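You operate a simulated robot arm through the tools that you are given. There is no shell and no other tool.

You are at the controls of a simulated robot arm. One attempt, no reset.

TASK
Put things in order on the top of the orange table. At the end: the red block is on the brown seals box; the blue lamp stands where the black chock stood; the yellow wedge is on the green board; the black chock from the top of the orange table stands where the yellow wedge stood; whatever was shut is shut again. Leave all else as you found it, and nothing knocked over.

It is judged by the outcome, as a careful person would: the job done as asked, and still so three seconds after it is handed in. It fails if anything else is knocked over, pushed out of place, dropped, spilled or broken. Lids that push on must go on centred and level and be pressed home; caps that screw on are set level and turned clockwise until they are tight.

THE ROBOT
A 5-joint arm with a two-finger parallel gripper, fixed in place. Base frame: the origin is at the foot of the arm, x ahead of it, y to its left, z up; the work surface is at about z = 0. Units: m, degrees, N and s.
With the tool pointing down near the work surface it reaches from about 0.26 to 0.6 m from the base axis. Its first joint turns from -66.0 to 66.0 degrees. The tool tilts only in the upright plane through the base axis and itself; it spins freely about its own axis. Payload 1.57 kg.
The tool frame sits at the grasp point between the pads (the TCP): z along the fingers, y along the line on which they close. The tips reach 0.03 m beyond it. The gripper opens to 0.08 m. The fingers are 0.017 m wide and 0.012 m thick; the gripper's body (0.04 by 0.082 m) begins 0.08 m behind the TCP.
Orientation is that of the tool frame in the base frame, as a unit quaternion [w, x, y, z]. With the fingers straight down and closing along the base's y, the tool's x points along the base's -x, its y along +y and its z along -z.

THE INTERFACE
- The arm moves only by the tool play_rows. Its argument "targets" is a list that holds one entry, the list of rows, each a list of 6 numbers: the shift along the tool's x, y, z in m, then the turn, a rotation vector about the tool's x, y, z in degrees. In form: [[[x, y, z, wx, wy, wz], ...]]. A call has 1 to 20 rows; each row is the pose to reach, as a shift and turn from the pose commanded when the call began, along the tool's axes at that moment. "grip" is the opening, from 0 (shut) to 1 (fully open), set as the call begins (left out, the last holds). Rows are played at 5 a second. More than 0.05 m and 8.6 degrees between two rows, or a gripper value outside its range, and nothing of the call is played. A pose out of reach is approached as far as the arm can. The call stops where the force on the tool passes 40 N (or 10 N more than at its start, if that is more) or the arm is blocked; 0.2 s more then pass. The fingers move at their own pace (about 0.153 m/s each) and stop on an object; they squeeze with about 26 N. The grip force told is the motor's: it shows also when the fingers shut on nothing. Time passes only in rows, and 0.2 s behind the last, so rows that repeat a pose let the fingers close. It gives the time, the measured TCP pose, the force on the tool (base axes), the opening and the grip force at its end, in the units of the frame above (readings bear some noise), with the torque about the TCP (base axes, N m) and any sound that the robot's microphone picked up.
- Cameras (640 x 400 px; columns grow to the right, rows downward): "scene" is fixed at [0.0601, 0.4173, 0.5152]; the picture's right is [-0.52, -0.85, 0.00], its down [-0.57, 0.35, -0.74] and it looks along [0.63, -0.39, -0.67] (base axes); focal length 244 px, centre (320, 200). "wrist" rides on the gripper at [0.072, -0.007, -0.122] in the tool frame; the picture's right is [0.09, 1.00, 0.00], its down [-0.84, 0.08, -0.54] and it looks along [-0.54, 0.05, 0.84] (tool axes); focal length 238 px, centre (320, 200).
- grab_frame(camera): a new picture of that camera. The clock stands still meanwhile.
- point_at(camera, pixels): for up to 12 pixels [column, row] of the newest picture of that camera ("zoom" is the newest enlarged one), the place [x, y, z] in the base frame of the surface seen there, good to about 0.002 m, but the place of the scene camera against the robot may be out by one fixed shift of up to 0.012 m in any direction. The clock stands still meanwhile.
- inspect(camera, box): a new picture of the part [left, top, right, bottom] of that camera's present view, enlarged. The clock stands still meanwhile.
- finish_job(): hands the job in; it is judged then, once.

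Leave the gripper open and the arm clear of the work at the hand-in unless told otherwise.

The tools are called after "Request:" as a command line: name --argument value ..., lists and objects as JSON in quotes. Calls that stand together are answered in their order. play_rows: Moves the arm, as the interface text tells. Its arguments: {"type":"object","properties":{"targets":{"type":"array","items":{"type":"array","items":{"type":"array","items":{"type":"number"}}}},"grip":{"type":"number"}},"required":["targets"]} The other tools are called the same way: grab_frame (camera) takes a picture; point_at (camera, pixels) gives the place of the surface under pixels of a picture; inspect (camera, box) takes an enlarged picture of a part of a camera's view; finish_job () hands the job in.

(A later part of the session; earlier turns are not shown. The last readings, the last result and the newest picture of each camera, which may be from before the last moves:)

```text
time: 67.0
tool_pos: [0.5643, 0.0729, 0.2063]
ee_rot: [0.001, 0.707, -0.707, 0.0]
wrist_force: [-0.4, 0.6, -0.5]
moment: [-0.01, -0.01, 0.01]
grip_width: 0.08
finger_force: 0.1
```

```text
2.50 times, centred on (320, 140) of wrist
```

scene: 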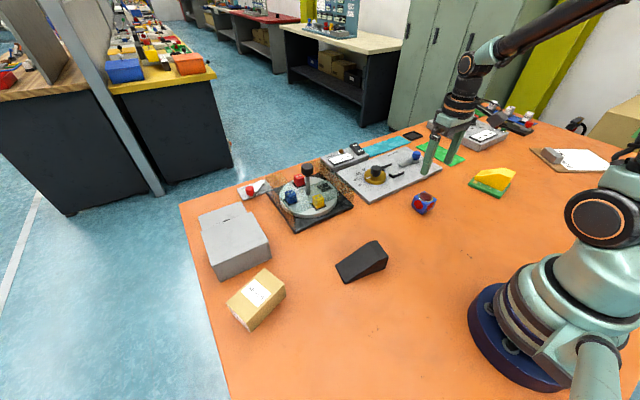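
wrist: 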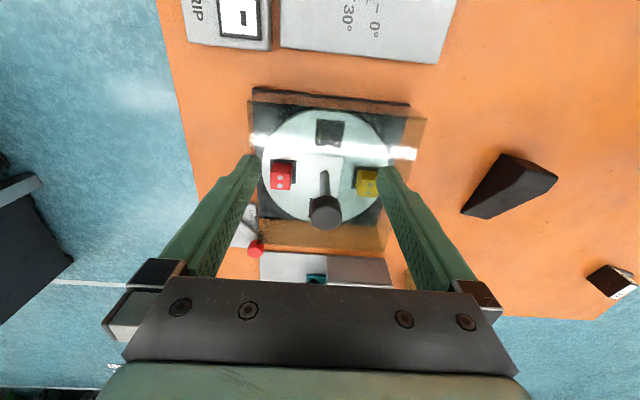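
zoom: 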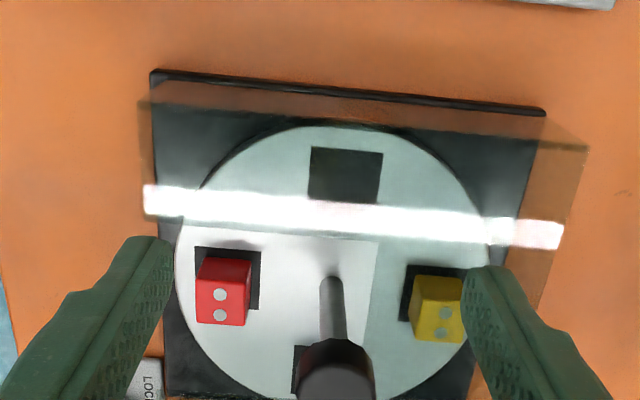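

Clear view of the red block inside the open slot. I'll measure the block, pocket, post, and slot edges.

Request:
point_at --camera "zoom" --pixels '[[200, 284], [243, 288], [242, 322], [200, 320], [221, 305], [225, 268], [206, 262], [248, 265], [200, 250], [256, 255], [255, 300], [330, 240]]'

Request:
point_at --camera "zoom" --pixels '[[300, 210], [400, 222], [170, 200], [540, 235], [338, 375], [325, 290], [190, 350], [170, 360], [165, 300], [435, 295], [450, 335], [420, 330]]'

Request:
inspect --camera "wrist" --box '[260, 140, 340, 210]'

```text
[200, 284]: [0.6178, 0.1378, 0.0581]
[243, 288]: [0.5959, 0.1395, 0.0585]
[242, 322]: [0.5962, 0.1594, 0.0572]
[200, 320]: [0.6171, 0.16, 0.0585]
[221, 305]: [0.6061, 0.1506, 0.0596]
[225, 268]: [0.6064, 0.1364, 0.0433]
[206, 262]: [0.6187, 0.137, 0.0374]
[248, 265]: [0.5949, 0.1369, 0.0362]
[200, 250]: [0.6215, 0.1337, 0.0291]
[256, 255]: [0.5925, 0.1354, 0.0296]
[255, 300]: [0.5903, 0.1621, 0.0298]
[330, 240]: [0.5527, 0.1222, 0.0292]
```

```text
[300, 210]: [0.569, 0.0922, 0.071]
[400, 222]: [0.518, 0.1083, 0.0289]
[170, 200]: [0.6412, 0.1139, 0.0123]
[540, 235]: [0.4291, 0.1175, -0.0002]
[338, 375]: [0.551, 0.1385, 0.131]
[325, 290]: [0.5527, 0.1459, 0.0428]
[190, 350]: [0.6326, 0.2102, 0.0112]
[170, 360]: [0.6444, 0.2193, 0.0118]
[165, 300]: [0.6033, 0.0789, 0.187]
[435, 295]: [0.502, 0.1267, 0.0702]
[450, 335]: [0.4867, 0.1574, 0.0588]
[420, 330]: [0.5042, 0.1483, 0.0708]
```

```text
5.71 times, centred on (300, 175) of wrist
```

zoom: 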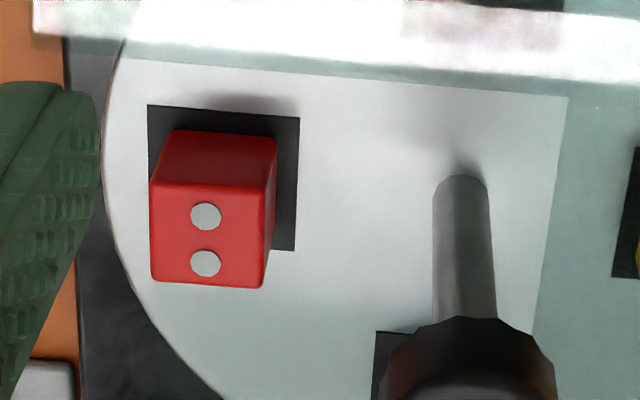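

Red block: 25 mm square, centre (0.607, 0.149), top 0.0585, standing on the wheel at z≈0.029; slot edges at y≈0.105/0.203 and x≈0.534; knob top at 0.131. I'll grip it from above with a 12° outward tilt, camera on the outer side. First turn the hand another 90° above the turntable at a safe height.

Request:
play_rows --targets '[[[-0.0061, 0.0013, -0.01, 0, 0, -8.2], [-0.0122, 0.0026, -0.02, 0, 0, -16.4], [-0.0183, 0.0039, -0.024, 0, 0, -24.6], [-0.0244, 0.0052, -0.024, 0, 0, -32.8], [-0.0305, 0.0065, -0.024, 0, 0, -41.0], [-0.0365, 0.0078, -0.024, 0, 0, -49.2], [-0.0426, 0.0091, -0.024, 0, 0, -57.4], [-0.0487, 0.0104, -0.024, 0, 0, -65.6], [-0.0548, 0.0117, -0.024, 0, 0, -73.8], [-0.0609, 0.013, -0.024, 0, 0, -82.0], [-0.067, 0.0143, -0.024, 0, 0, -90], [-0.067, 0.0143, -0.024, 0, 0, -90]]]' --grip 1

Request:
grab_frame --camera "wrist"

```text
time: 69.6
tool_pos: [0.5491, 0.1421, 0.2282]
ee_rot: [-0.001, 1.0, 0.0, 0.0]
wrist_force: [-0.3, -0.3, 0.1]
moment: [0.02, 0.05, -0.01]
grip_width: 0.0802
finger_force: 0.1
```

```text
taken
```

wrist: 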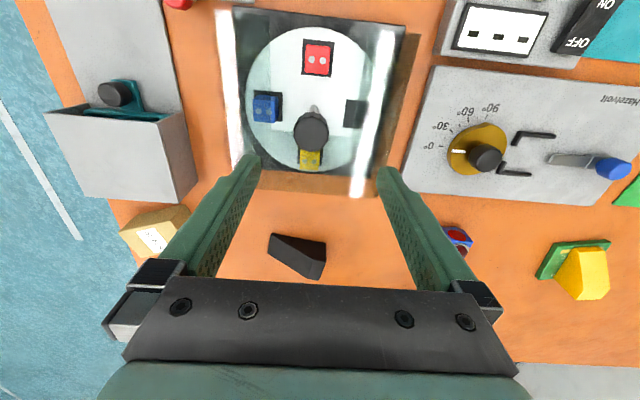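

The red block is in clear view at (317,58). Now I'll tilt 12° outward, narrow the fingers to 45 mm and move to above the block at z≈0.16.

Request:
play_rows --targets '[[[0.0145, -0.0018, 0.0, 0.72, 2.91, 0], [0.029, -0.0035, 0.01, 1.43, 5.83, 0], [0.0435, -0.0053, 0.03, 2.15, 8.74, 0], [0.058, -0.007, 0.05, 2.86, 11.65, 0], [0.058, -0.007, 0.068, 2.86, 11.65, 0], [0.058, -0.007, 0.068, 2.86, 11.65, 0]]]' --grip 0.56

Request:
grab_frame --camera "wrist"

Request:
grab_frame --camera "scene"

```text
time: 71.0
tool_pos: [0.6085, 0.1488, 0.1611]
ee_rot: [-0.025, 0.995, 0.0, 0.101]
wrist_force: [0.5, -0.6, -0.3]
moment: [0.02, -0.02, 0.0]
grip_width: 0.0449
finger_force: 0.0
```

```text
taken
```

wrist: 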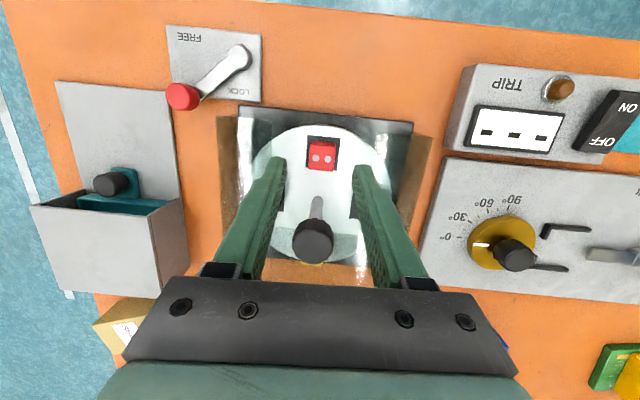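

```text
taken
```

scene: 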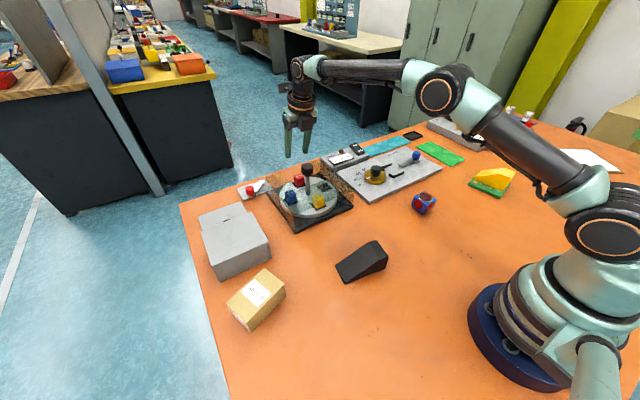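

The pose was reached: (0.6085,0.1488,0.161) with the 12° tilt. Now straight down to z≈0.10 (tips just above roof level), then look.

Request:
play_rows --targets '[[[-0.0045, 0.001, 0.02, 0, 0, 0], [-0.009, 0.002, 0.04, 0, 0, 0], [-0.0137, 0.003, 0.0595, 0, 0, 0], [-0.0137, 0.003, 0.0595, 0, 0, 0]]]' --grip 0.56

Request:
grab_frame --camera "wrist"

Request:
inspect --camera "wrist" --box '[220, 80, 420, 260]'

Request:
inspect --camera "scene" --box '[240, 110, 370, 230]'

```text
time: 72.0
tool_pos: [0.6073, 0.1494, 0.101]
ee_rot: [-0.026, 0.995, 0.0, 0.101]
wrist_force: [0.3, -0.4, -0.6]
moment: [0.0, 0.0, 0.02]
grip_width: 0.0445
finger_force: 0.0
```

```text
taken
```

wrist: 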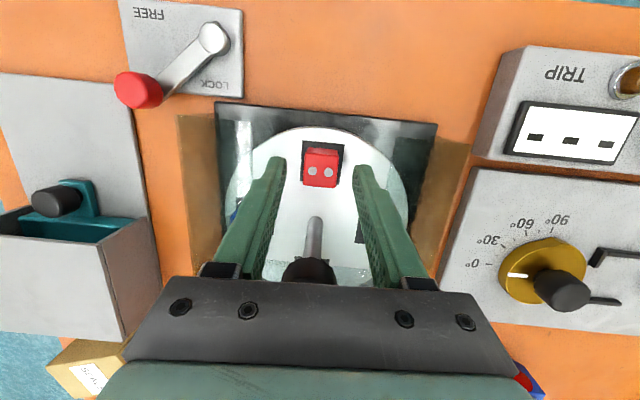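

```text
2.22 times, centred on (320, 170) of wrist
```

zoom: 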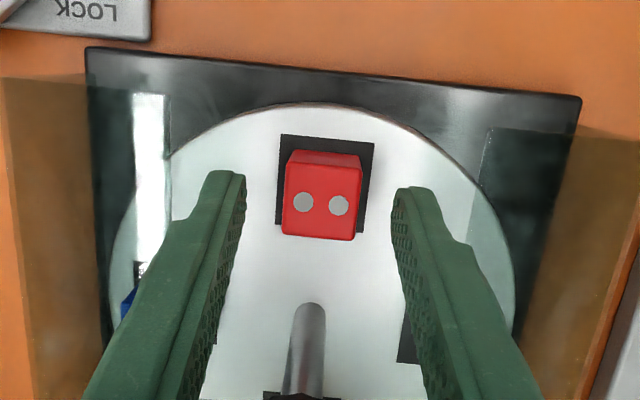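

```text
3.33 times, centred on (305, 170) of scene
```

zoom: 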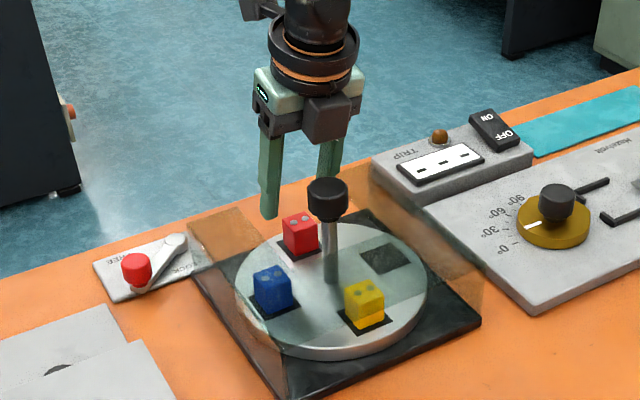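

The block is centred between the fingers, and both fingers are inside the slot. I'll descend to z≈0.065 (tips ~5 mm above the wheel).

Request:
play_rows --targets '[[[-0.0024, 0.0006, 0.0118, 0, 0, 0], [-0.0048, 0.0012, 0.0236, 0, 0, 0], [-0.0072, 0.0018, 0.0353, 0, 0, 0], [-0.0072, 0.0018, 0.0353, 0, 0, 0]]]' --grip 0.56

Request:
inspect --camera "wrist" --box '[220, 80, 420, 260]'

Request:
inspect --camera "scene" --box '[240, 110, 370, 230]'

```text
time: 73.0
tool_pos: [0.6061, 0.149, 0.0643]
ee_rot: [-0.025, 0.995, 0.0, 0.1]
wrist_force: [-0.2, -0.3, -0.3]
moment: [0.04, 0.02, 0.0]
grip_width: 0.0447
finger_force: 0.1
```

```text
2.22 times, centred on (320, 170) of wrist
```

zoom: 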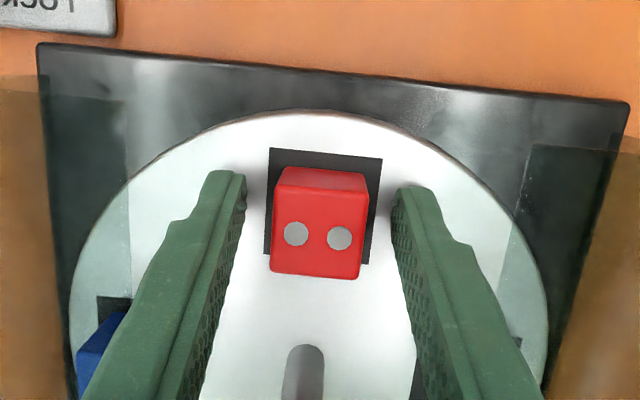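

```text
3.33 times, centred on (305, 170) of scene
```

zoom: 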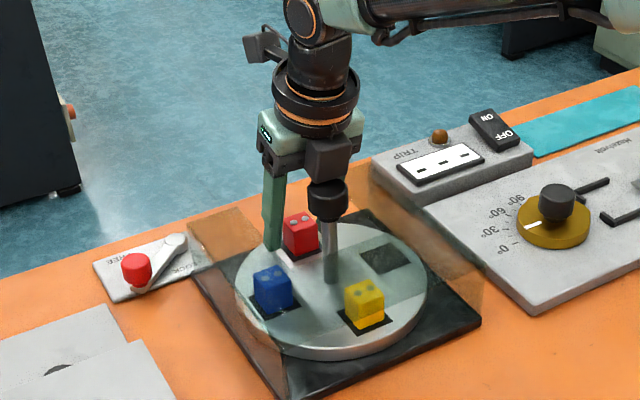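

No contact forces. The block is between the pads; I'll close.

Request:
play_rows --targets '[[[0, 0, 0, 0, 0, 0], [0, 0, 0, 0, 0, 0], [0, 0, 0, 0, 0, 0], [0, 0, 0, 0, 0, 0]]]' --grip 0

Request:
inspect --camera "wrist" --box '[220, 80, 420, 260]'

```text
time: 74.0
tool_pos: [0.6068, 0.1484, 0.0639]
ee_rot: [-0.025, 0.994, 0.0, 0.102]
wrist_force: [0.3, 0.4, -0.6]
moment: [0.01, -0.01, -0.01]
grip_width: 0.0249
finger_force: 26.2
```

```text
2.22 times, centred on (320, 170) of wrist
```

zoom: 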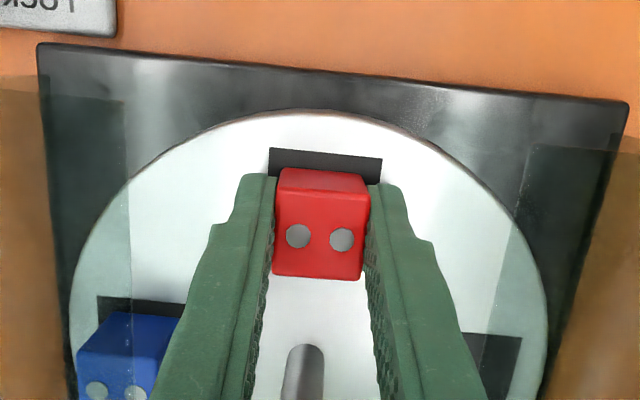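

Gripped at 0.0249, 26 N; the wheel did not turn. I'll lift straight up slowly by 20 mm and check.

Request:
play_rows --targets '[[[0.0006, -0.0001, -0.0029, 0, 0, 0], [0.0012, -0.0003, -0.0059, 0, 0, 0], [0.002, -0.0005, -0.0098, 0, 0, 0], [0.003, -0.0007, -0.0147, 0, 0, 0], [0.004, -0.001, -0.0196, 0, 0, 0], [0.004, -0.001, -0.0196, 0, 0, 0]]]' --grip 0

Request:
inspect --camera "wrist" --box '[220, 80, 420, 260]'

Request:
inspect --camera "scene" --box '[240, 110, 370, 230]'

```text
time: 75.4
tool_pos: [0.607, 0.147, 0.0826]
ee_rot: [-0.025, 0.995, 0.0, 0.101]
wrist_force: [0.5, -0.8, 0.0]
moment: [0.01, -0.01, 0.0]
grip_width: 0.0253
finger_force: 25.9
```

```text
2.22 times, centred on (320, 170) of wrist
```

zoom: 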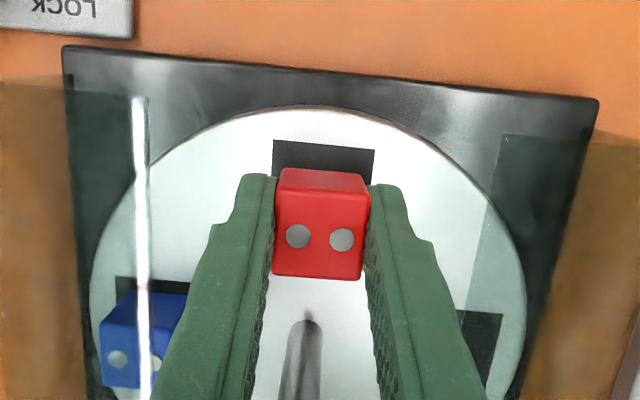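

```text
3.33 times, centred on (305, 170) of scene
```

zoom: 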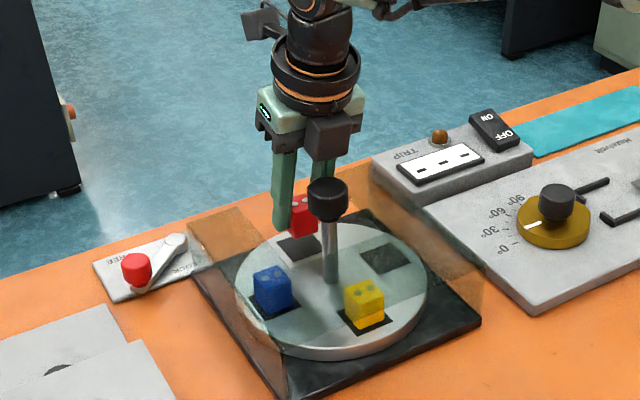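

The block rises with the gripper. I'll lift on to z≈0.17, clear of roof and knob.

Request:
play_rows --targets '[[[0.0022, -0.0006, -0.0107, 0, 0, 0], [0.0048, -0.0012, -0.0235, 0, 0, 0], [0.0075, -0.0019, -0.0367, 0, 0, 0], [0.0103, -0.0026, -0.05, 0, 0, 0], [0.013, -0.0033, -0.0633, 0, 0, 0], [0.0157, -0.0039, -0.0765, 0, 0, 0], [0.0176, -0.0044, -0.0857, 0, 0, 0], [0.0176, -0.0044, -0.0857, 0, 0, 0]]]' --grip 0

Request:
grab_frame --camera "wrist"

Request:
inspect --camera "scene" --box '[240, 80, 370, 230]'

```text
time: 77.2
tool_pos: [0.606, 0.1485, 0.1716]
ee_rot: [-0.024, 0.995, 0.0, 0.1]
wrist_force: [0.7, 0.2, 0.2]
moment: [-0.03, -0.03, 0.03]
grip_width: 0.0249
finger_force: 26.1
```

```text
taken
```

wrist: 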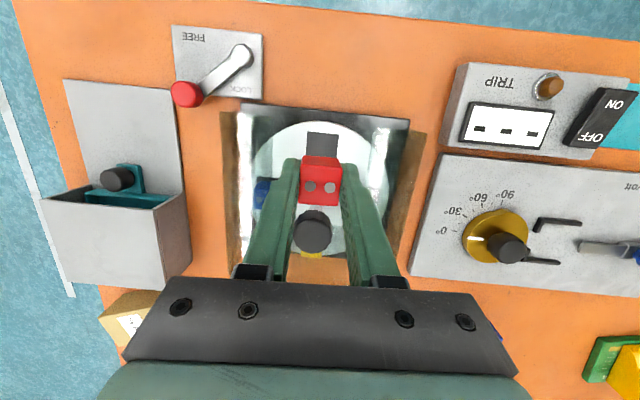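

```text
2.67 times, centred on (305, 155) of scene
```

zoom: 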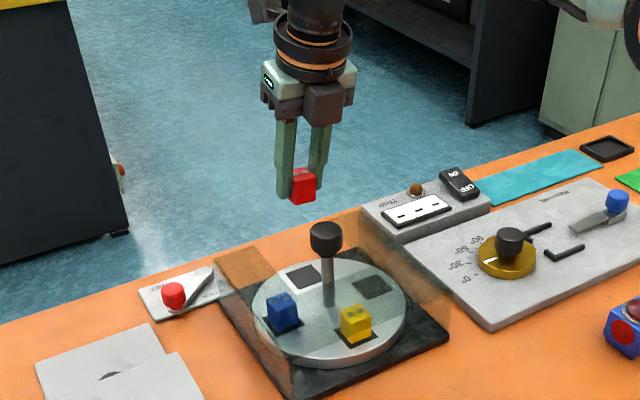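

The red block is out. I'll swing it around the base (37.5°, keeping the tilt so the block stays level) to above the seals box centre (0.320, 0.400).

Request:
play_rows --targets '[[[-0.0042, -0.0073, -0.0005, 0.15, -0.04, -0.73], [-0.0126, -0.0219, -0.0015, 0.45, -0.11, -2.2], [-0.0261, -0.043, -0.0032, 0.9, -0.22, -4.41], [-0.045, -0.0699, -0.0057, 1.51, -0.37, -7.35], [-0.0677, -0.0984, -0.0089, 2.19, -0.54, -10.66], [-0.0918, -0.1251, -0.0125, 2.86, -0.71, -13.97], [-0.1171, -0.1496, -0.0164, 3.54, -0.88, -17.27], [-0.1434, -0.1721, -0.0206, 4.22, -1.05, -20.58], [-0.1705, -0.1927, -0.0252, 4.9, -1.21, -23.89], [-0.1984, -0.211, -0.03, 5.58, -1.38, -27.2], [-0.2269, -0.2273, -0.035, 6.26, -1.55, -30.5], [-0.2493, -0.2384, -0.039, 6.78, -1.68, -33.08], [-0.2656, -0.2455, -0.042, 7.16, -1.77, -34.91], [-0.2769, -0.2502, -0.0442, 7.42, -1.84, -36.2], [-0.2819, -0.252, -0.0451, 7.54, -1.87, -36.75], [-0.2819, -0.252, -0.0451, 7.54, -1.87, -36.75]]]' --grip 0

Request:
grab_frame --camera "wrist"

Request:
grab_frame --camera "scene"

```text
time: 80.6
tool_pos: [0.3195, 0.3993, 0.1707]
ee_rot: [-0.056, 0.942, 0.32, 0.087]
wrist_force: [1.4, 0.3, 0.0]
moment: [0.02, -0.02, 0.06]
grip_width: 0.0248
finger_force: 25.9
```

```text
taken
```

wrist: 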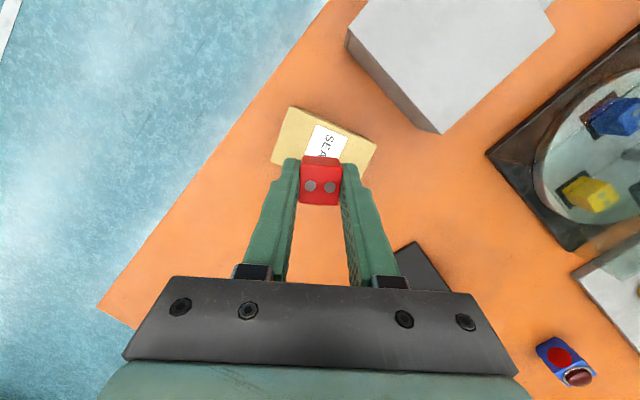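

```text
taken
```

scene: 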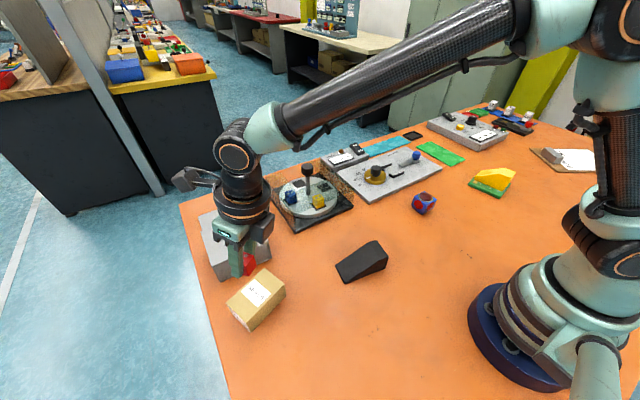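

Block is level and over the box area. I'll measure the box top's corners in this wrist view to check the target.

Request:
point_at --camera "wrist" --pixels '[[291, 112], [370, 146], [276, 160], [355, 168], [325, 140], [288, 140], [345, 140], [310, 118], [352, 152], [318, 185]]'

Request:
inspect --camera "wrist" --box '[250, 90, 400, 220]'

```text
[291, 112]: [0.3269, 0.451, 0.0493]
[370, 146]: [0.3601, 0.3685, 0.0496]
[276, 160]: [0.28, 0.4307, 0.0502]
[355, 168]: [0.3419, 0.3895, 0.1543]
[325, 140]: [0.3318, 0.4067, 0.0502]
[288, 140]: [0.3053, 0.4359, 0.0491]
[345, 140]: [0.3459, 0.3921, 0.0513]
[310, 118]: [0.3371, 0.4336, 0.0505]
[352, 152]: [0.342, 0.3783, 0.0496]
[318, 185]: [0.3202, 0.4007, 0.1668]
```

```text
3.08 times, centred on (325, 155) of wrist
```

zoom: 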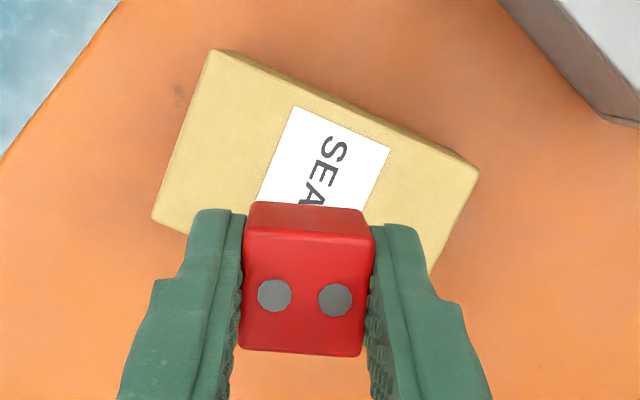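

Box centre confirmed at about (0.320, 0.400), top 0.050. I'll lower straight down to about 3 mm above contact.

Request:
play_rows --targets '[[[-0.0025, 0.0006, 0.0122, 0, 0, 0], [-0.0066, 0.0016, 0.0325, 0, 0, 0], [-0.0108, 0.0027, 0.0528, 0, 0, 0], [-0.0143, 0.0035, 0.0699, 0, 0, 0], [-0.016, 0.004, 0.078, 0, 0, 0], [-0.0166, 0.0041, 0.0813, 0, 0, 0], [-0.0166, 0.0041, 0.0813, 0, 0, 0]]]' --grip 0

Request:
inspect --camera "wrist" --box '[220, 60, 420, 240]'

Request:
inspect --camera "scene" --box '[190, 230, 310, 340]'

```text
time: 82.2
tool_pos: [0.3211, 0.3977, 0.0869]
ee_rot: [-0.055, 0.942, 0.32, 0.087]
wrist_force: [0.3, -0.6, -0.2]
moment: [0.02, 0.0, -0.02]
grip_width: 0.0247
finger_force: 26.2
```

```text
2.22 times, centred on (320, 150) of wrist
```

zoom: 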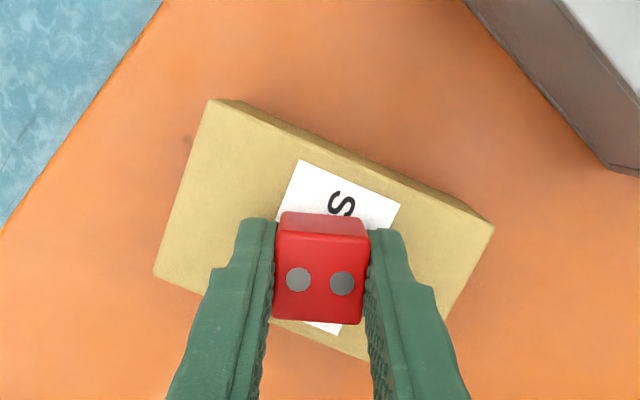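

```text
3.64 times, centred on (250, 285) of scene
```

zoom: 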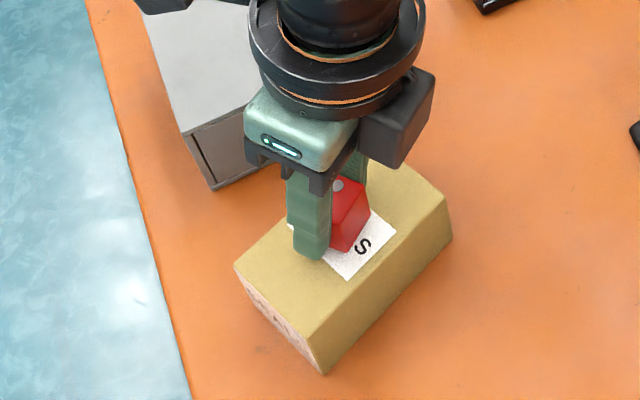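

Good, well inside the box top. I'll go down in 1 mm steps, reading the force.

Request:
play_rows --targets '[[[-0.0002, 0.0, 0.001, 0, 0, 0], [-0.0004, 0.0001, 0.002, 0, 0, 0], [-0.0004, 0.0001, 0.002, 0, 0, 0]]]' --grip 0

Request:
play_rows --targets '[[[-0.0001, 0.0, 0.0005, 0, 0, 0], [-0.0001, 0.0, 0.0005, 0, 0, 0]]]' --grip 0

```text
time: 83.0
tool_pos: [0.3194, 0.3979, 0.0872]
ee_rot: [-0.056, 0.942, 0.321, 0.087]
wrist_force: [0.6, -0.6, 0.1]
moment: [0.01, -0.01, 0.01]
grip_width: 0.025
finger_force: 26.0
```

```text
time: 83.6
tool_pos: [0.3192, 0.399, 0.0857]
ee_rot: [-0.056, 0.941, 0.321, 0.088]
wrist_force: [-0.5, -0.2, -0.3]
moment: [0.04, -0.02, 0.0]
grip_width: 0.025
finger_force: 26.1
```

No contact yet at about 0.0855. More half-millimetre steps.

Request:
play_rows --targets '[[[-0.0001, 0.0, 0.0005, 0, 0, 0], [-0.0001, 0.0, 0.0005, 0, 0, 0]]]' --grip 0

Request:
play_rows --targets '[[[-0.0001, 0.0, 0.0005, 0, 0, 0], [-0.0001, 0.0, 0.0005, 0, 0, 0]]]' --grip 0

Request:
inspect --camera "scene" --box '[240, 260, 300, 310]'

```text
time: 84.2
tool_pos: [0.3202, 0.4006, 0.0859]
ee_rot: [-0.056, 0.941, 0.321, 0.087]
wrist_force: [0.3, 0.1, -0.3]
moment: [0.0, 0.01, -0.01]
grip_width: 0.025
finger_force: 25.7
```

```text
time: 84.8
tool_pos: [0.3209, 0.3991, 0.0862]
ee_rot: [-0.056, 0.942, 0.32, 0.087]
wrist_force: [0.5, 0.2, 0.3]
moment: [0.02, 0.02, 0.01]
grip_width: 0.025
finger_force: 25.8
```

```text
8.00 times, centred on (270, 285) of scene
```

zoom: 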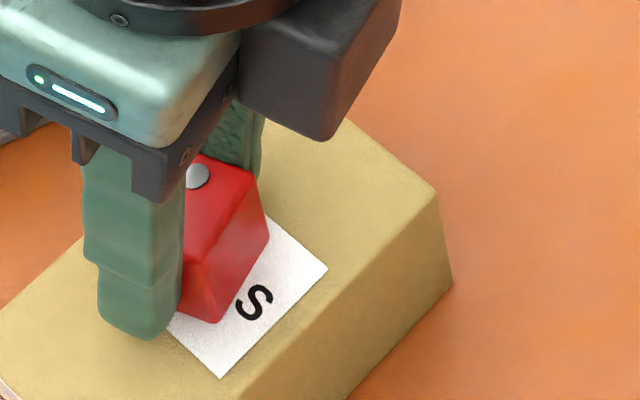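

Within about a millimetre now. Two more half-millimetre steps.

Request:
play_rows --targets '[[[-0.0001, 0.0, 0.0005, 0, 0, 0], [-0.0001, 0.0, 0.0005, 0, 0, 0]]]' --grip 0

Request:
play_rows --targets '[[[-0.0001, 0.0, 0.0005, 0, 0, 0], [-0.0001, 0.0, 0.0005, 0, 0, 0]]]' --grip 0

```text
time: 85.4
tool_pos: [0.3216, 0.3997, 0.0844]
ee_rot: [-0.056, 0.941, 0.321, 0.089]
wrist_force: [-1.3, -1.9, 12.4]
moment: [-0.19, -0.01, -0.08]
grip_width: 0.0249
finger_force: 25.1
```

```text
time: 86.0
tool_pos: [0.3208, 0.4, 0.0839]
ee_rot: [-0.056, 0.942, 0.32, 0.088]
wrist_force: [-1.3, -4.3, 23.8]
moment: [-0.37, -0.11, -0.03]
grip_width: 0.0253
finger_force: 26.2
```

Contact felt (12 then 24 N). I'll back off 0.8 mm to relax the pressure, then open a little.

Request:
play_rows --targets '[[[0.0002, 0.0, -0.0008, 0, 0, 0], [0.0002, 0.0, -0.0008, 0, 0, 0]]]' --grip 0

Request:
play_rows --targets '[[[0, 0, 0, 0, 0, 0], [0, 0, 0, 0, 0, 0], [0, 0, 0, 0, 0, 0]]]' --grip 0.55

Request:
inspect --camera "wrist" --box '[220, 60, 420, 240]'

```text
time: 86.6
tool_pos: [0.3204, 0.4, 0.084]
ee_rot: [-0.056, 0.941, 0.32, 0.089]
wrist_force: [-0.1, -0.4, 19.7]
moment: [-0.2, -0.13, 0.01]
grip_width: 0.0252
finger_force: 26.3
```

```text
time: 87.4
tool_pos: [0.3197, 0.3996, 0.083]
ee_rot: [-0.054, 0.942, 0.319, 0.086]
wrist_force: [-0.3, 0.1, 0.2]
moment: [-0.01, 0.0, 0.0]
grip_width: 0.0441
finger_force: 0.1
```

```text
2.22 times, centred on (320, 150) of wrist
```

zoom: 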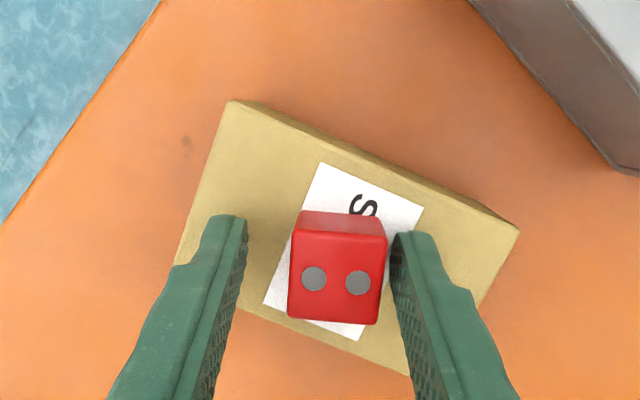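

The block is on the box, but comparing pictures, the box and block shifted about 5-6 mm to the right while the fingers opened — a fingertip must have been touching the box top. I'll lift straight up carefully, then measure exactly how far the box moved.

Request:
play_rows --targets '[[[0.0004, -0.0001, -0.002, 0, 0, 0], [0.001, -0.0003, -0.0049, 0, 0, 0], [0.003, -0.0008, -0.0147, 0, 0, 0], [0.006, -0.0015, -0.0294, 0, 0, 0], [0.012, -0.003, -0.0588, 0, 0, 0], [0.018, -0.0045, -0.0882, 0, 0, 0], [0.018, -0.0045, -0.0882, 0, 0, 0]]]' --grip 0.55

Request:
grab_frame --camera "wrist"

Request:
point_at --camera "wrist" --pixels '[[320, 150], [300, 140]]'

Request:
inspect --camera "wrist" --box '[250, 90, 400, 220]'

```text
time: 89.0
tool_pos: [0.3198, 0.3983, 0.1748]
ee_rot: [-0.056, 0.941, 0.321, 0.088]
wrist_force: [0.3, -0.7, -0.2]
moment: [0.01, -0.02, 0.01]
grip_width: 0.0438
finger_force: 0.1
```

```text
taken
```

wrist: 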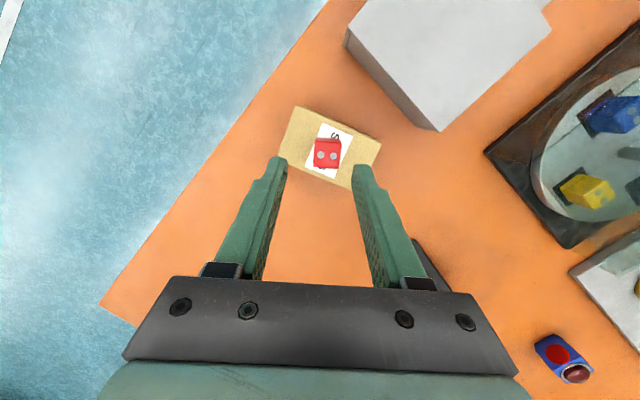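

```text
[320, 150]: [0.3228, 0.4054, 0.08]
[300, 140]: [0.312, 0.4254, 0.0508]
```

```text
3.08 times, centred on (325, 155) of wrist
```

zoom: 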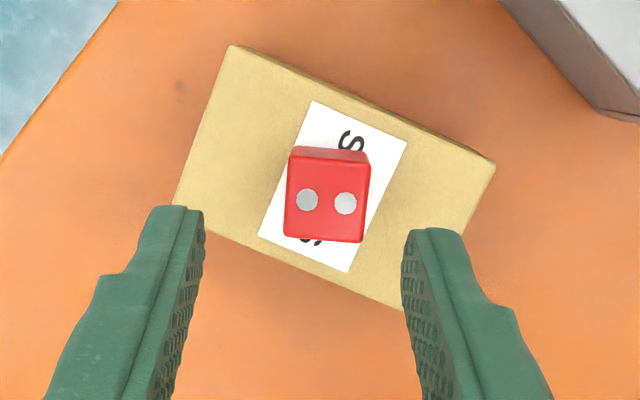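

The box moved about 6 mm without turning. I'll check against the fixed scene camera, using the same enlarged part as at the start.

Request:
inspect --camera "scene" --box '[180, 190, 420, 340]'

```text
2.67 times, centred on (300, 265) of scene
```

zoom: 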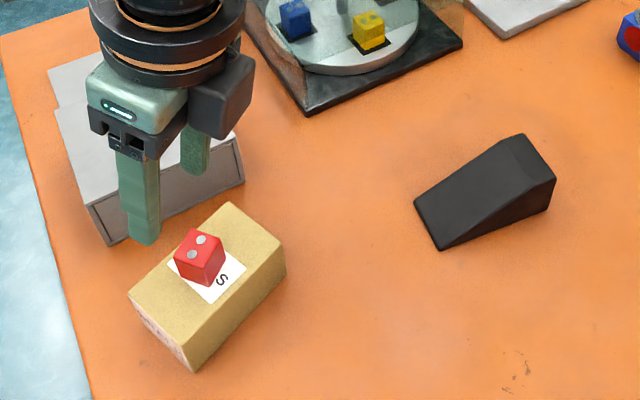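

The scene view also shows a shift of about 5-8 px in the 2.67x picture. I'll measure the box corners again at the matching places, with several pixels to average out noise.

Request:
point_at --camera "wrist" --pixels '[[296.9, 110.4], [375.5, 143.1], [282.4, 155.8], [297, 110.4], [375.5, 143], [282.4, 156]]'

Request:
inspect --camera "wrist" --box '[270, 95, 390, 195]'

```text
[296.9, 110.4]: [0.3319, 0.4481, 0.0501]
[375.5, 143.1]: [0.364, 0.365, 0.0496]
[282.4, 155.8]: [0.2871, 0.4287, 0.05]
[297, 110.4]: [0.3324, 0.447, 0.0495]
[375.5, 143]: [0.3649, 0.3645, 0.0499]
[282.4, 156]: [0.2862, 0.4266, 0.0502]
```

```text
4.00 times, centred on (330, 145) of wrist
```

zoom: 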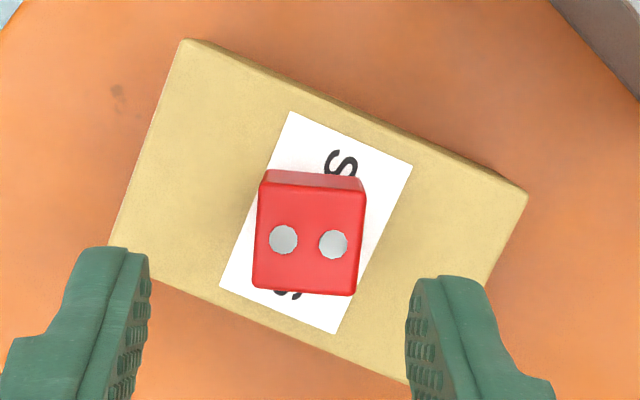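

The average shift is about (+5, -4) mm. I'll put the box back where it was: hold it across its short side with the tool straight down and slide it back. First measure its edges now for heading and width.

Request:
point_at --camera "zoom" --pixels '[[198, 53], [347.6, 118.8], [497.6, 184.5], [172.7, 82.7], [127.7, 205.7], [202.6, 282.6], [300, 329], [382.6, 367.6], [515, 205], [310, 240], [280, 320], [250, 90]]'

```text
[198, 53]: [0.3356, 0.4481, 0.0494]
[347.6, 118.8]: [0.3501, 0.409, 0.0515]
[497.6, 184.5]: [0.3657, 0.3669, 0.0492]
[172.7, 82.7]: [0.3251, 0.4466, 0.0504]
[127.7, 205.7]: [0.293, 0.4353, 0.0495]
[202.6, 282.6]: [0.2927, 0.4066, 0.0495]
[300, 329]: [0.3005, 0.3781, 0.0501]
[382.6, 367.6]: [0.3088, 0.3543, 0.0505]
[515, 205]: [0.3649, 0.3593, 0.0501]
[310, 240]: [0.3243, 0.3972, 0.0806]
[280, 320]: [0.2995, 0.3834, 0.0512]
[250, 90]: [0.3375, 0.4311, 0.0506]
```

Box now: heading 109.2°, about 60 mm wide, centre near (0.325, 0.395); it was at about (0.320, 0.399). I'll first remove the tilt and open the gripper at this height, then read the pose.

Request:
play_rows --targets '[[[0, 0, 0, -0.95, -3.88, 0], [0, 0, 0, -1.91, -7.77, 0], [0, 0, 0, -2.86, -11.65, 0], [0, 0, 0, -2.86, -11.65, 0]]]' --grip 1

```text
time: 90.0
tool_pos: [0.3202, 0.3994, 0.1737]
ee_rot: [0.0, 0.947, 0.322, -0.001]
wrist_force: [0.0, 0.0, -0.2]
moment: [0.0, 0.0, -0.01]
grip_width: 0.08
finger_force: 0.1
```

Tool is straight down. Now spin 71.6° so the fingers straddle the box's short side, centred on it at (0.325,0.395).

Request:
play_rows --targets '[[[0.0002, 0.001, 0, 0, 0, -7.96], [0.0004, 0.002, 0, 0, 0, -15.9], [0.0006, 0.003, 0, 0, 0, -23.9], [0.0008, 0.004, 0, 0, 0, -31.8], [0.001, 0.005, 0, 0, 0, -39.8], [0.0011, 0.0062, 0, 0, 0, -47.7], [0.0011, 0.0062, 0, 0, 0, -55.7], [0.0011, 0.0062, 0, 0, 0, -63.6], [0.0011, 0.0062, 0, 0, 0, -71.6], [0.0011, 0.0062, 0, 0, 0, -71.6]]]' --grip 1

Request:
grab_frame --camera "wrist"

Request:
inspect --camera "wrist" --box '[230, 70, 410, 220]'

```text
time: 92.2
tool_pos: [0.3097, 0.4058, 0.1734]
ee_rot: [0.0, 0.924, 0.383, -0.001]
wrist_force: [-0.1, 0.2, -0.4]
moment: [0.01, -0.02, -0.03]
grip_width: 0.0798
finger_force: 0.0
out of reach, approached as far as the arm can: row 1, 2, 3, 4, 5, 6, 7, 8, 9, 10
```

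```text
taken
```

wrist: 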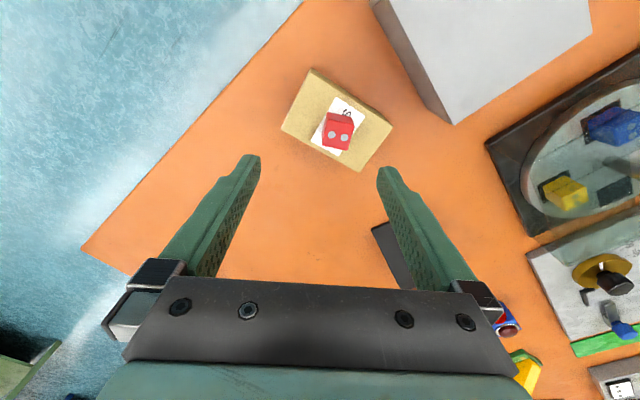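

```text
2.67 times, centred on (320, 145) of wrist
```

zoom: 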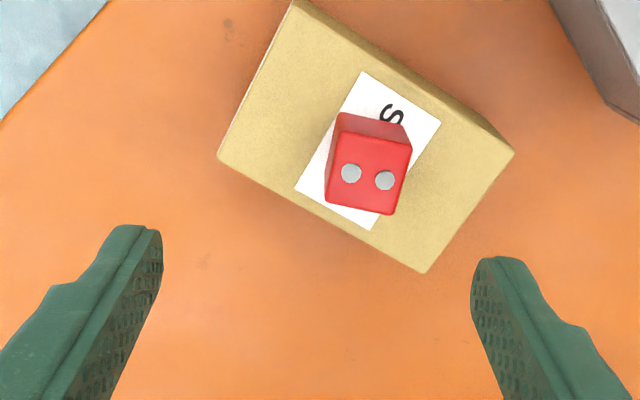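

The wrist spin met its limit in that direction (stopped after 7°), so I'll turn the other way by 116° instead, to the same alignment, and correct the position.

Request:
play_rows --targets '[[[0.0003, 0.0015, 0, 0, 0, 8.27], [0.0006, 0.003, 0, 0, 0, 16.5], [0.0009, 0.0045, 0, 0, 0, 24.8], [0.0012, 0.006, 0, 0, 0, 33.1], [0.0015, 0.0075, 0, 0, 0, 41.4], [0.0018, 0.009, 0, 0, 0, 49.6], [0.0021, 0.0105, 0, 0, 0, 57.9], [0.0024, 0.012, 0, 0, 0, 66.2], [0.0027, 0.0135, 0, 0, 0, 74.4], [0.003, 0.015, 0, 0, 0, 82.7], [0.0033, 0.0165, 0, 0, 0, 91.0], [0.0033, 0.0182, 0, 0, 0, 99.3], [0.0033, 0.0182, 0, 0, 0, 107.5], [0.0033, 0.0182, 0, 0, 0, 115.8], [0.0033, 0.0182, 0, 0, 0, 115.8]]]' --grip 1

Request:
grab_frame --camera "wrist"

Request:
inspect --camera "wrist" --box '[230, 50, 410, 200]'

```text
time: 95.4
tool_pos: [0.3256, 0.396, 0.1755]
ee_rot: [0.001, 0.816, -0.579, 0.0]
wrist_force: [0.4, -0.3, 0.5]
moment: [-0.02, 0.01, -0.02]
grip_width: 0.0799
finger_force: 0.0
```

```text
taken
```

wrist: 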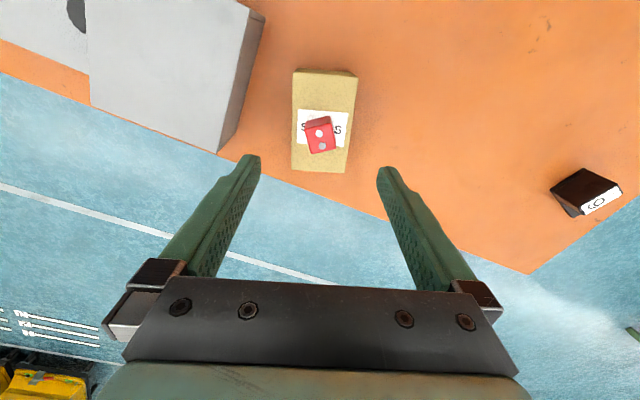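

```text
2.67 times, centred on (320, 125) of wrist
```

zoom: 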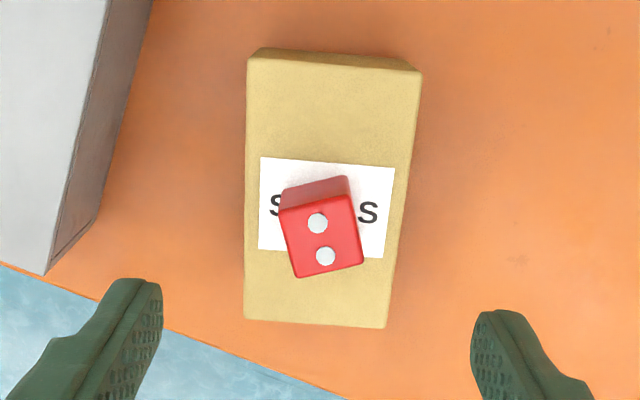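

Fingers now straddle the box properly. I'll measure the box corners and the grey box's nearest corner for clearance.

Request:
point_at --camera "zoom" --pixels '[[252, 64], [414, 78], [249, 312], [382, 321], [250, 190], [400, 200], [330, 66], [318, 320], [45, 268], [95, 215], [325, 240], [320, 130]]'

```text
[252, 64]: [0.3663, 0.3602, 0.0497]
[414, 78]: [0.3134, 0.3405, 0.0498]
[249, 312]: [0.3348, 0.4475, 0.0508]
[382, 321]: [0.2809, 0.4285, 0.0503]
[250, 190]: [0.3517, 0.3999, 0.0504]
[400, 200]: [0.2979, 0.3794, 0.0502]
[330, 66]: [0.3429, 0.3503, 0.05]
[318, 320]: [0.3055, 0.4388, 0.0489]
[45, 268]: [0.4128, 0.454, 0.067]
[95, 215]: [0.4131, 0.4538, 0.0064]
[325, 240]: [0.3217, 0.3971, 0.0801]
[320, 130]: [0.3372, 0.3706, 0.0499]
```

Box centre now about (0.324,0.3945), heading 110°. The original place was about (-4.5, +5.2) mm from here. I'll descend around the box to z≈0.047, fingers fully open, centred on it.

Request:
play_rows --targets '[[[0.001, 0.0018, 0.03, 0, 0, -0.8], [0.001, 0.0018, 0.06, 0, 0, -0.8], [0.001, 0.0018, 0.085, 0, 0, -0.8], [0.001, 0.0018, 0.105, 0, 0, -0.8], [0.001, 0.0018, 0.12, 0, 0, -0.8], [0.001, 0.0018, 0.128, 0, 0, -0.8], [0.001, 0.0018, 0.128, 0, 0, -0.8]]]' --grip 1

Request:
grab_frame --camera "wrist"

```text
time: 97.0
tool_pos: [0.3228, 0.393, 0.0472]
ee_rot: [0.001, 0.82, -0.573, 0.0]
wrist_force: [0.6, 0.2, 0.0]
moment: [0.01, -0.01, -0.01]
grip_width: 0.08
finger_force: 0.0
```

```text
taken
```

wrist: 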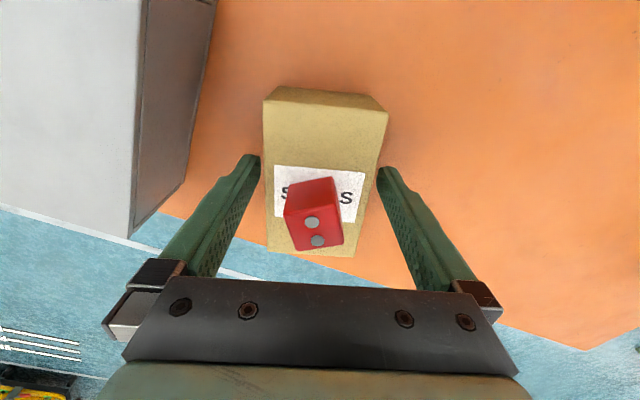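

Centred (box 266–372 at row 191). I'll close gently in stages.

Request:
play_rows --targets '[[[0, 0, 0, 0, 0, 0], [0, 0, 0, 0, 0, 0]]]' --grip 0.82

Request:
play_rows --targets '[[[0, 0, 0, 0, 0, 0], [0, 0, 0, 0, 0, 0]]]' --grip 0.79

Request:
play_rows --targets '[[[0, 0, 0, 0, 0, 0], [0, 0, 0, 0, 0, 0]]]' --grip 0.77

Request:
play_rows --targets '[[[0, 0, 0, 0, 0, 0], [0, 0, 0, 0, 0, 0]]]' --grip 0.75

Request:
grab_frame --camera "wrist"

```text
time: 97.6
tool_pos: [0.3238, 0.394, 0.0467]
ee_rot: [0.001, 0.819, -0.573, 0.001]
wrist_force: [0.2, -0.2, 0.2]
moment: [-0.05, 0.03, 0.03]
grip_width: 0.0655
finger_force: 0.1
```

```text
time: 98.2
tool_pos: [0.322, 0.3936, 0.0472]
ee_rot: [0.001, 0.82, -0.573, -0.001]
wrist_force: [0.6, -0.4, 1.1]
moment: [0.01, 0.02, 0.03]
grip_width: 0.0639
finger_force: 0.2
```

```text
time: 98.8
tool_pos: [0.3232, 0.3934, 0.047]
ee_rot: [0.0, 0.82, -0.572, -0.002]
wrist_force: [1.7, 0.0, 1.4]
moment: [0.03, -0.09, 0.02]
grip_width: 0.0627
finger_force: 0.3
```

```text
time: 99.4
tool_pos: [0.3233, 0.3937, 0.0466]
ee_rot: [0.001, 0.82, -0.573, -0.001]
wrist_force: [0.8, 0.6, 1.9]
moment: [0.05, -0.1, -0.02]
grip_width: 0.0617
finger_force: 25.5
```

```text
taken
```

wrist: 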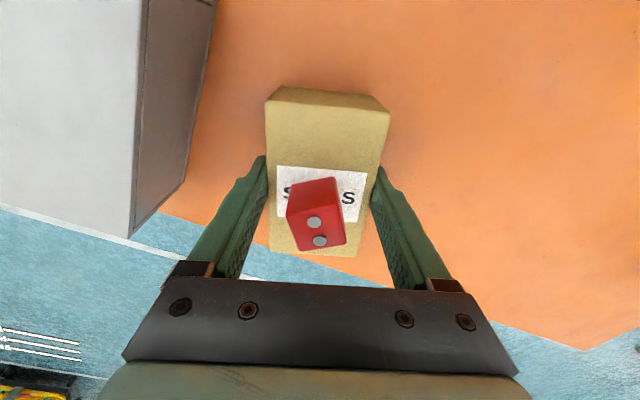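

The box is held (0.0617 wide). I'll slide it slowly back: 6.6 mm along its length and 1.1 mm sideways.

Request:
play_rows --targets '[[[-0.0008, 0.0002, 0, 0, 0, 0], [-0.002, 0.0004, 0, 0, 0, 0], [-0.0034, 0.0006, 0, 0, 0, 0], [-0.0048, 0.0008, 0, 0, 0, 0], [-0.006, 0.001, 0, 0, 0, 0], [-0.0066, 0.0011, 0, 0, 0, 0], [-0.0066, 0.0011, 0, 0, 0, 0]]]' --grip 0.75

Request:
grab_frame --camera "wrist"

Request:
inspect --camera "scene" --box '[180, 190, 420, 340]'

```text
time: 101.0
tool_pos: [0.3216, 0.4011, 0.0469]
ee_rot: [0.0, 0.819, -0.573, 0.0]
wrist_force: [3.6, -8.0, 20.0]
moment: [-0.33, 0.01, 0.08]
grip_width: 0.0616
finger_force: 25.8
```

```text
taken
```

wrist: 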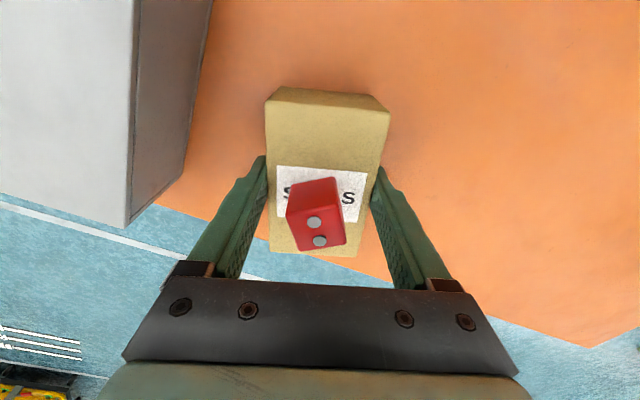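

```text
2.67 times, centred on (300, 265) of scene
```

zoom: 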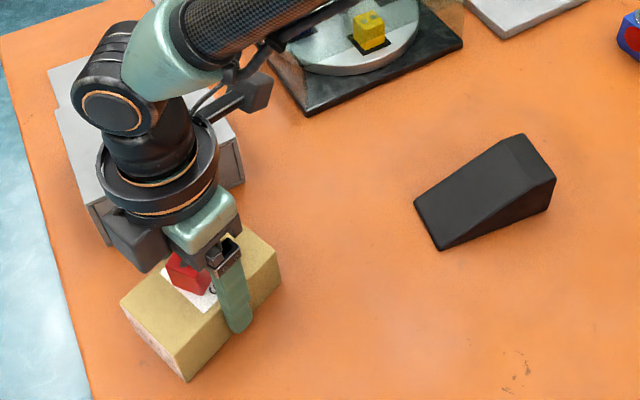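

The box slid back; in the scene view its corners ((121,303), (188,382)) agree within about 2 px with the start picture. I'll open gently in stages and look again.

Request:
play_rows --targets '[[[0, 0, 0, 0, 0, 0], [0, 0, 0, 0, 0, 0]]]' --grip 0.79

Request:
play_rows --targets '[[[0, 0, 0, 0, 0, 0], [0, 0, 0, 0, 0, 0]]]' --grip 0.87

Request:
play_rows --targets '[[[0, 0, 0, 0, 0, 0], [0, 0, 0, 0, 0, 0]]]' --grip 1

Request:
grab_frame --camera "wrist"

```text
time: 101.6
tool_pos: [0.3203, 0.4005, 0.0458]
ee_rot: [0.001, 0.82, -0.573, 0.0]
wrist_force: [-0.9, -0.3, 0.1]
moment: [-0.01, -0.02, 0.02]
grip_width: 0.0631
finger_force: 0.2
```

```text
time: 102.2
tool_pos: [0.3204, 0.4003, 0.0468]
ee_rot: [0.001, 0.82, -0.573, 0.0]
wrist_force: [0.2, 0.5, 0.3]
moment: [0.0, -0.03, 0.04]
grip_width: 0.0695
finger_force: 0.1
```

```text
time: 102.8
tool_pos: [0.3201, 0.3998, 0.0462]
ee_rot: [0.001, 0.819, -0.573, 0.0]
wrist_force: [0.6, 0.0, -0.1]
moment: [-0.01, -0.04, 0.0]
grip_width: 0.08
finger_force: 0.0
```

```text
taken
```

wrist: 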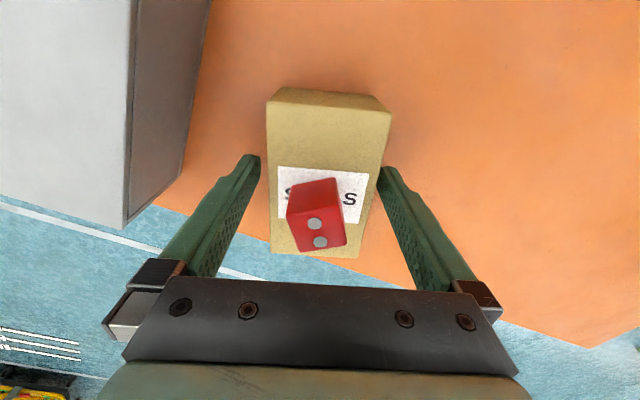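

Released with no contact force. I'll lift straight up, slowly at first.

Request:
play_rows --targets '[[[0, 0, -0.005, 0, 0, 0], [0, 0, -0.015, 0, 0, 0], [0, 0, -0.035, 0, 0, 0], [0, 0, -0.065, 0, 0, 0], [0, 0, -0.1, 0, 0, 0], [0, 0, -0.135, 0, 0, 0], [0, 0, -0.135, 0, 0, 0]]]' --grip 1

Request:
grab_frame --camera "wrist"

Request:
inspect --camera "wrist" --box '[230, 50, 410, 200]'

```text
time: 104.4
tool_pos: [0.3196, 0.3991, 0.1807]
ee_rot: [0.0, 0.82, -0.573, 0.0]
wrist_force: [-0.7, 0.0, 0.3]
moment: [0.01, -0.03, 0.01]
grip_width: 0.0801
finger_force: 0.1
```

```text
taken
```

wrist: 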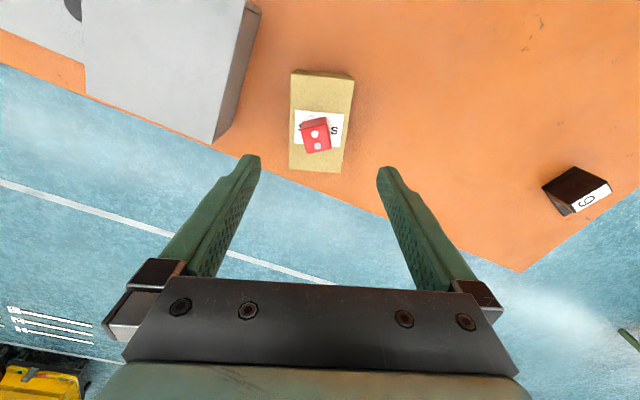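

```text
2.67 times, centred on (320, 125) of wrist
```

zoom: 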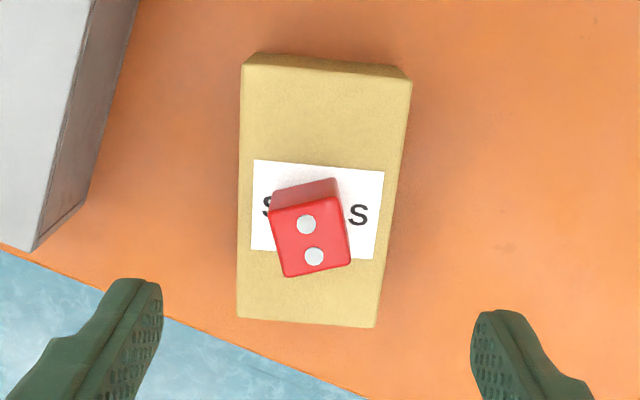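

I'll measure the box corners again to compare with its original place.

Request:
point_at --camera "zoom" --pixels '[[246, 69], [404, 84], [243, 312], [371, 320], [246, 69], [404, 84], [243, 312], [371, 320], [315, 235]]'

```text
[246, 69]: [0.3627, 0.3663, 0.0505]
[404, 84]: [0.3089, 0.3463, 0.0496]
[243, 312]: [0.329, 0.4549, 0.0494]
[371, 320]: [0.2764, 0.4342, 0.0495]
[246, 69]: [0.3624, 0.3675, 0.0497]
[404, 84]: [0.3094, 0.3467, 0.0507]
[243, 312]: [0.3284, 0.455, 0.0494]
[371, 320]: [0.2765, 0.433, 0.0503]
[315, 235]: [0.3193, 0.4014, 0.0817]
```

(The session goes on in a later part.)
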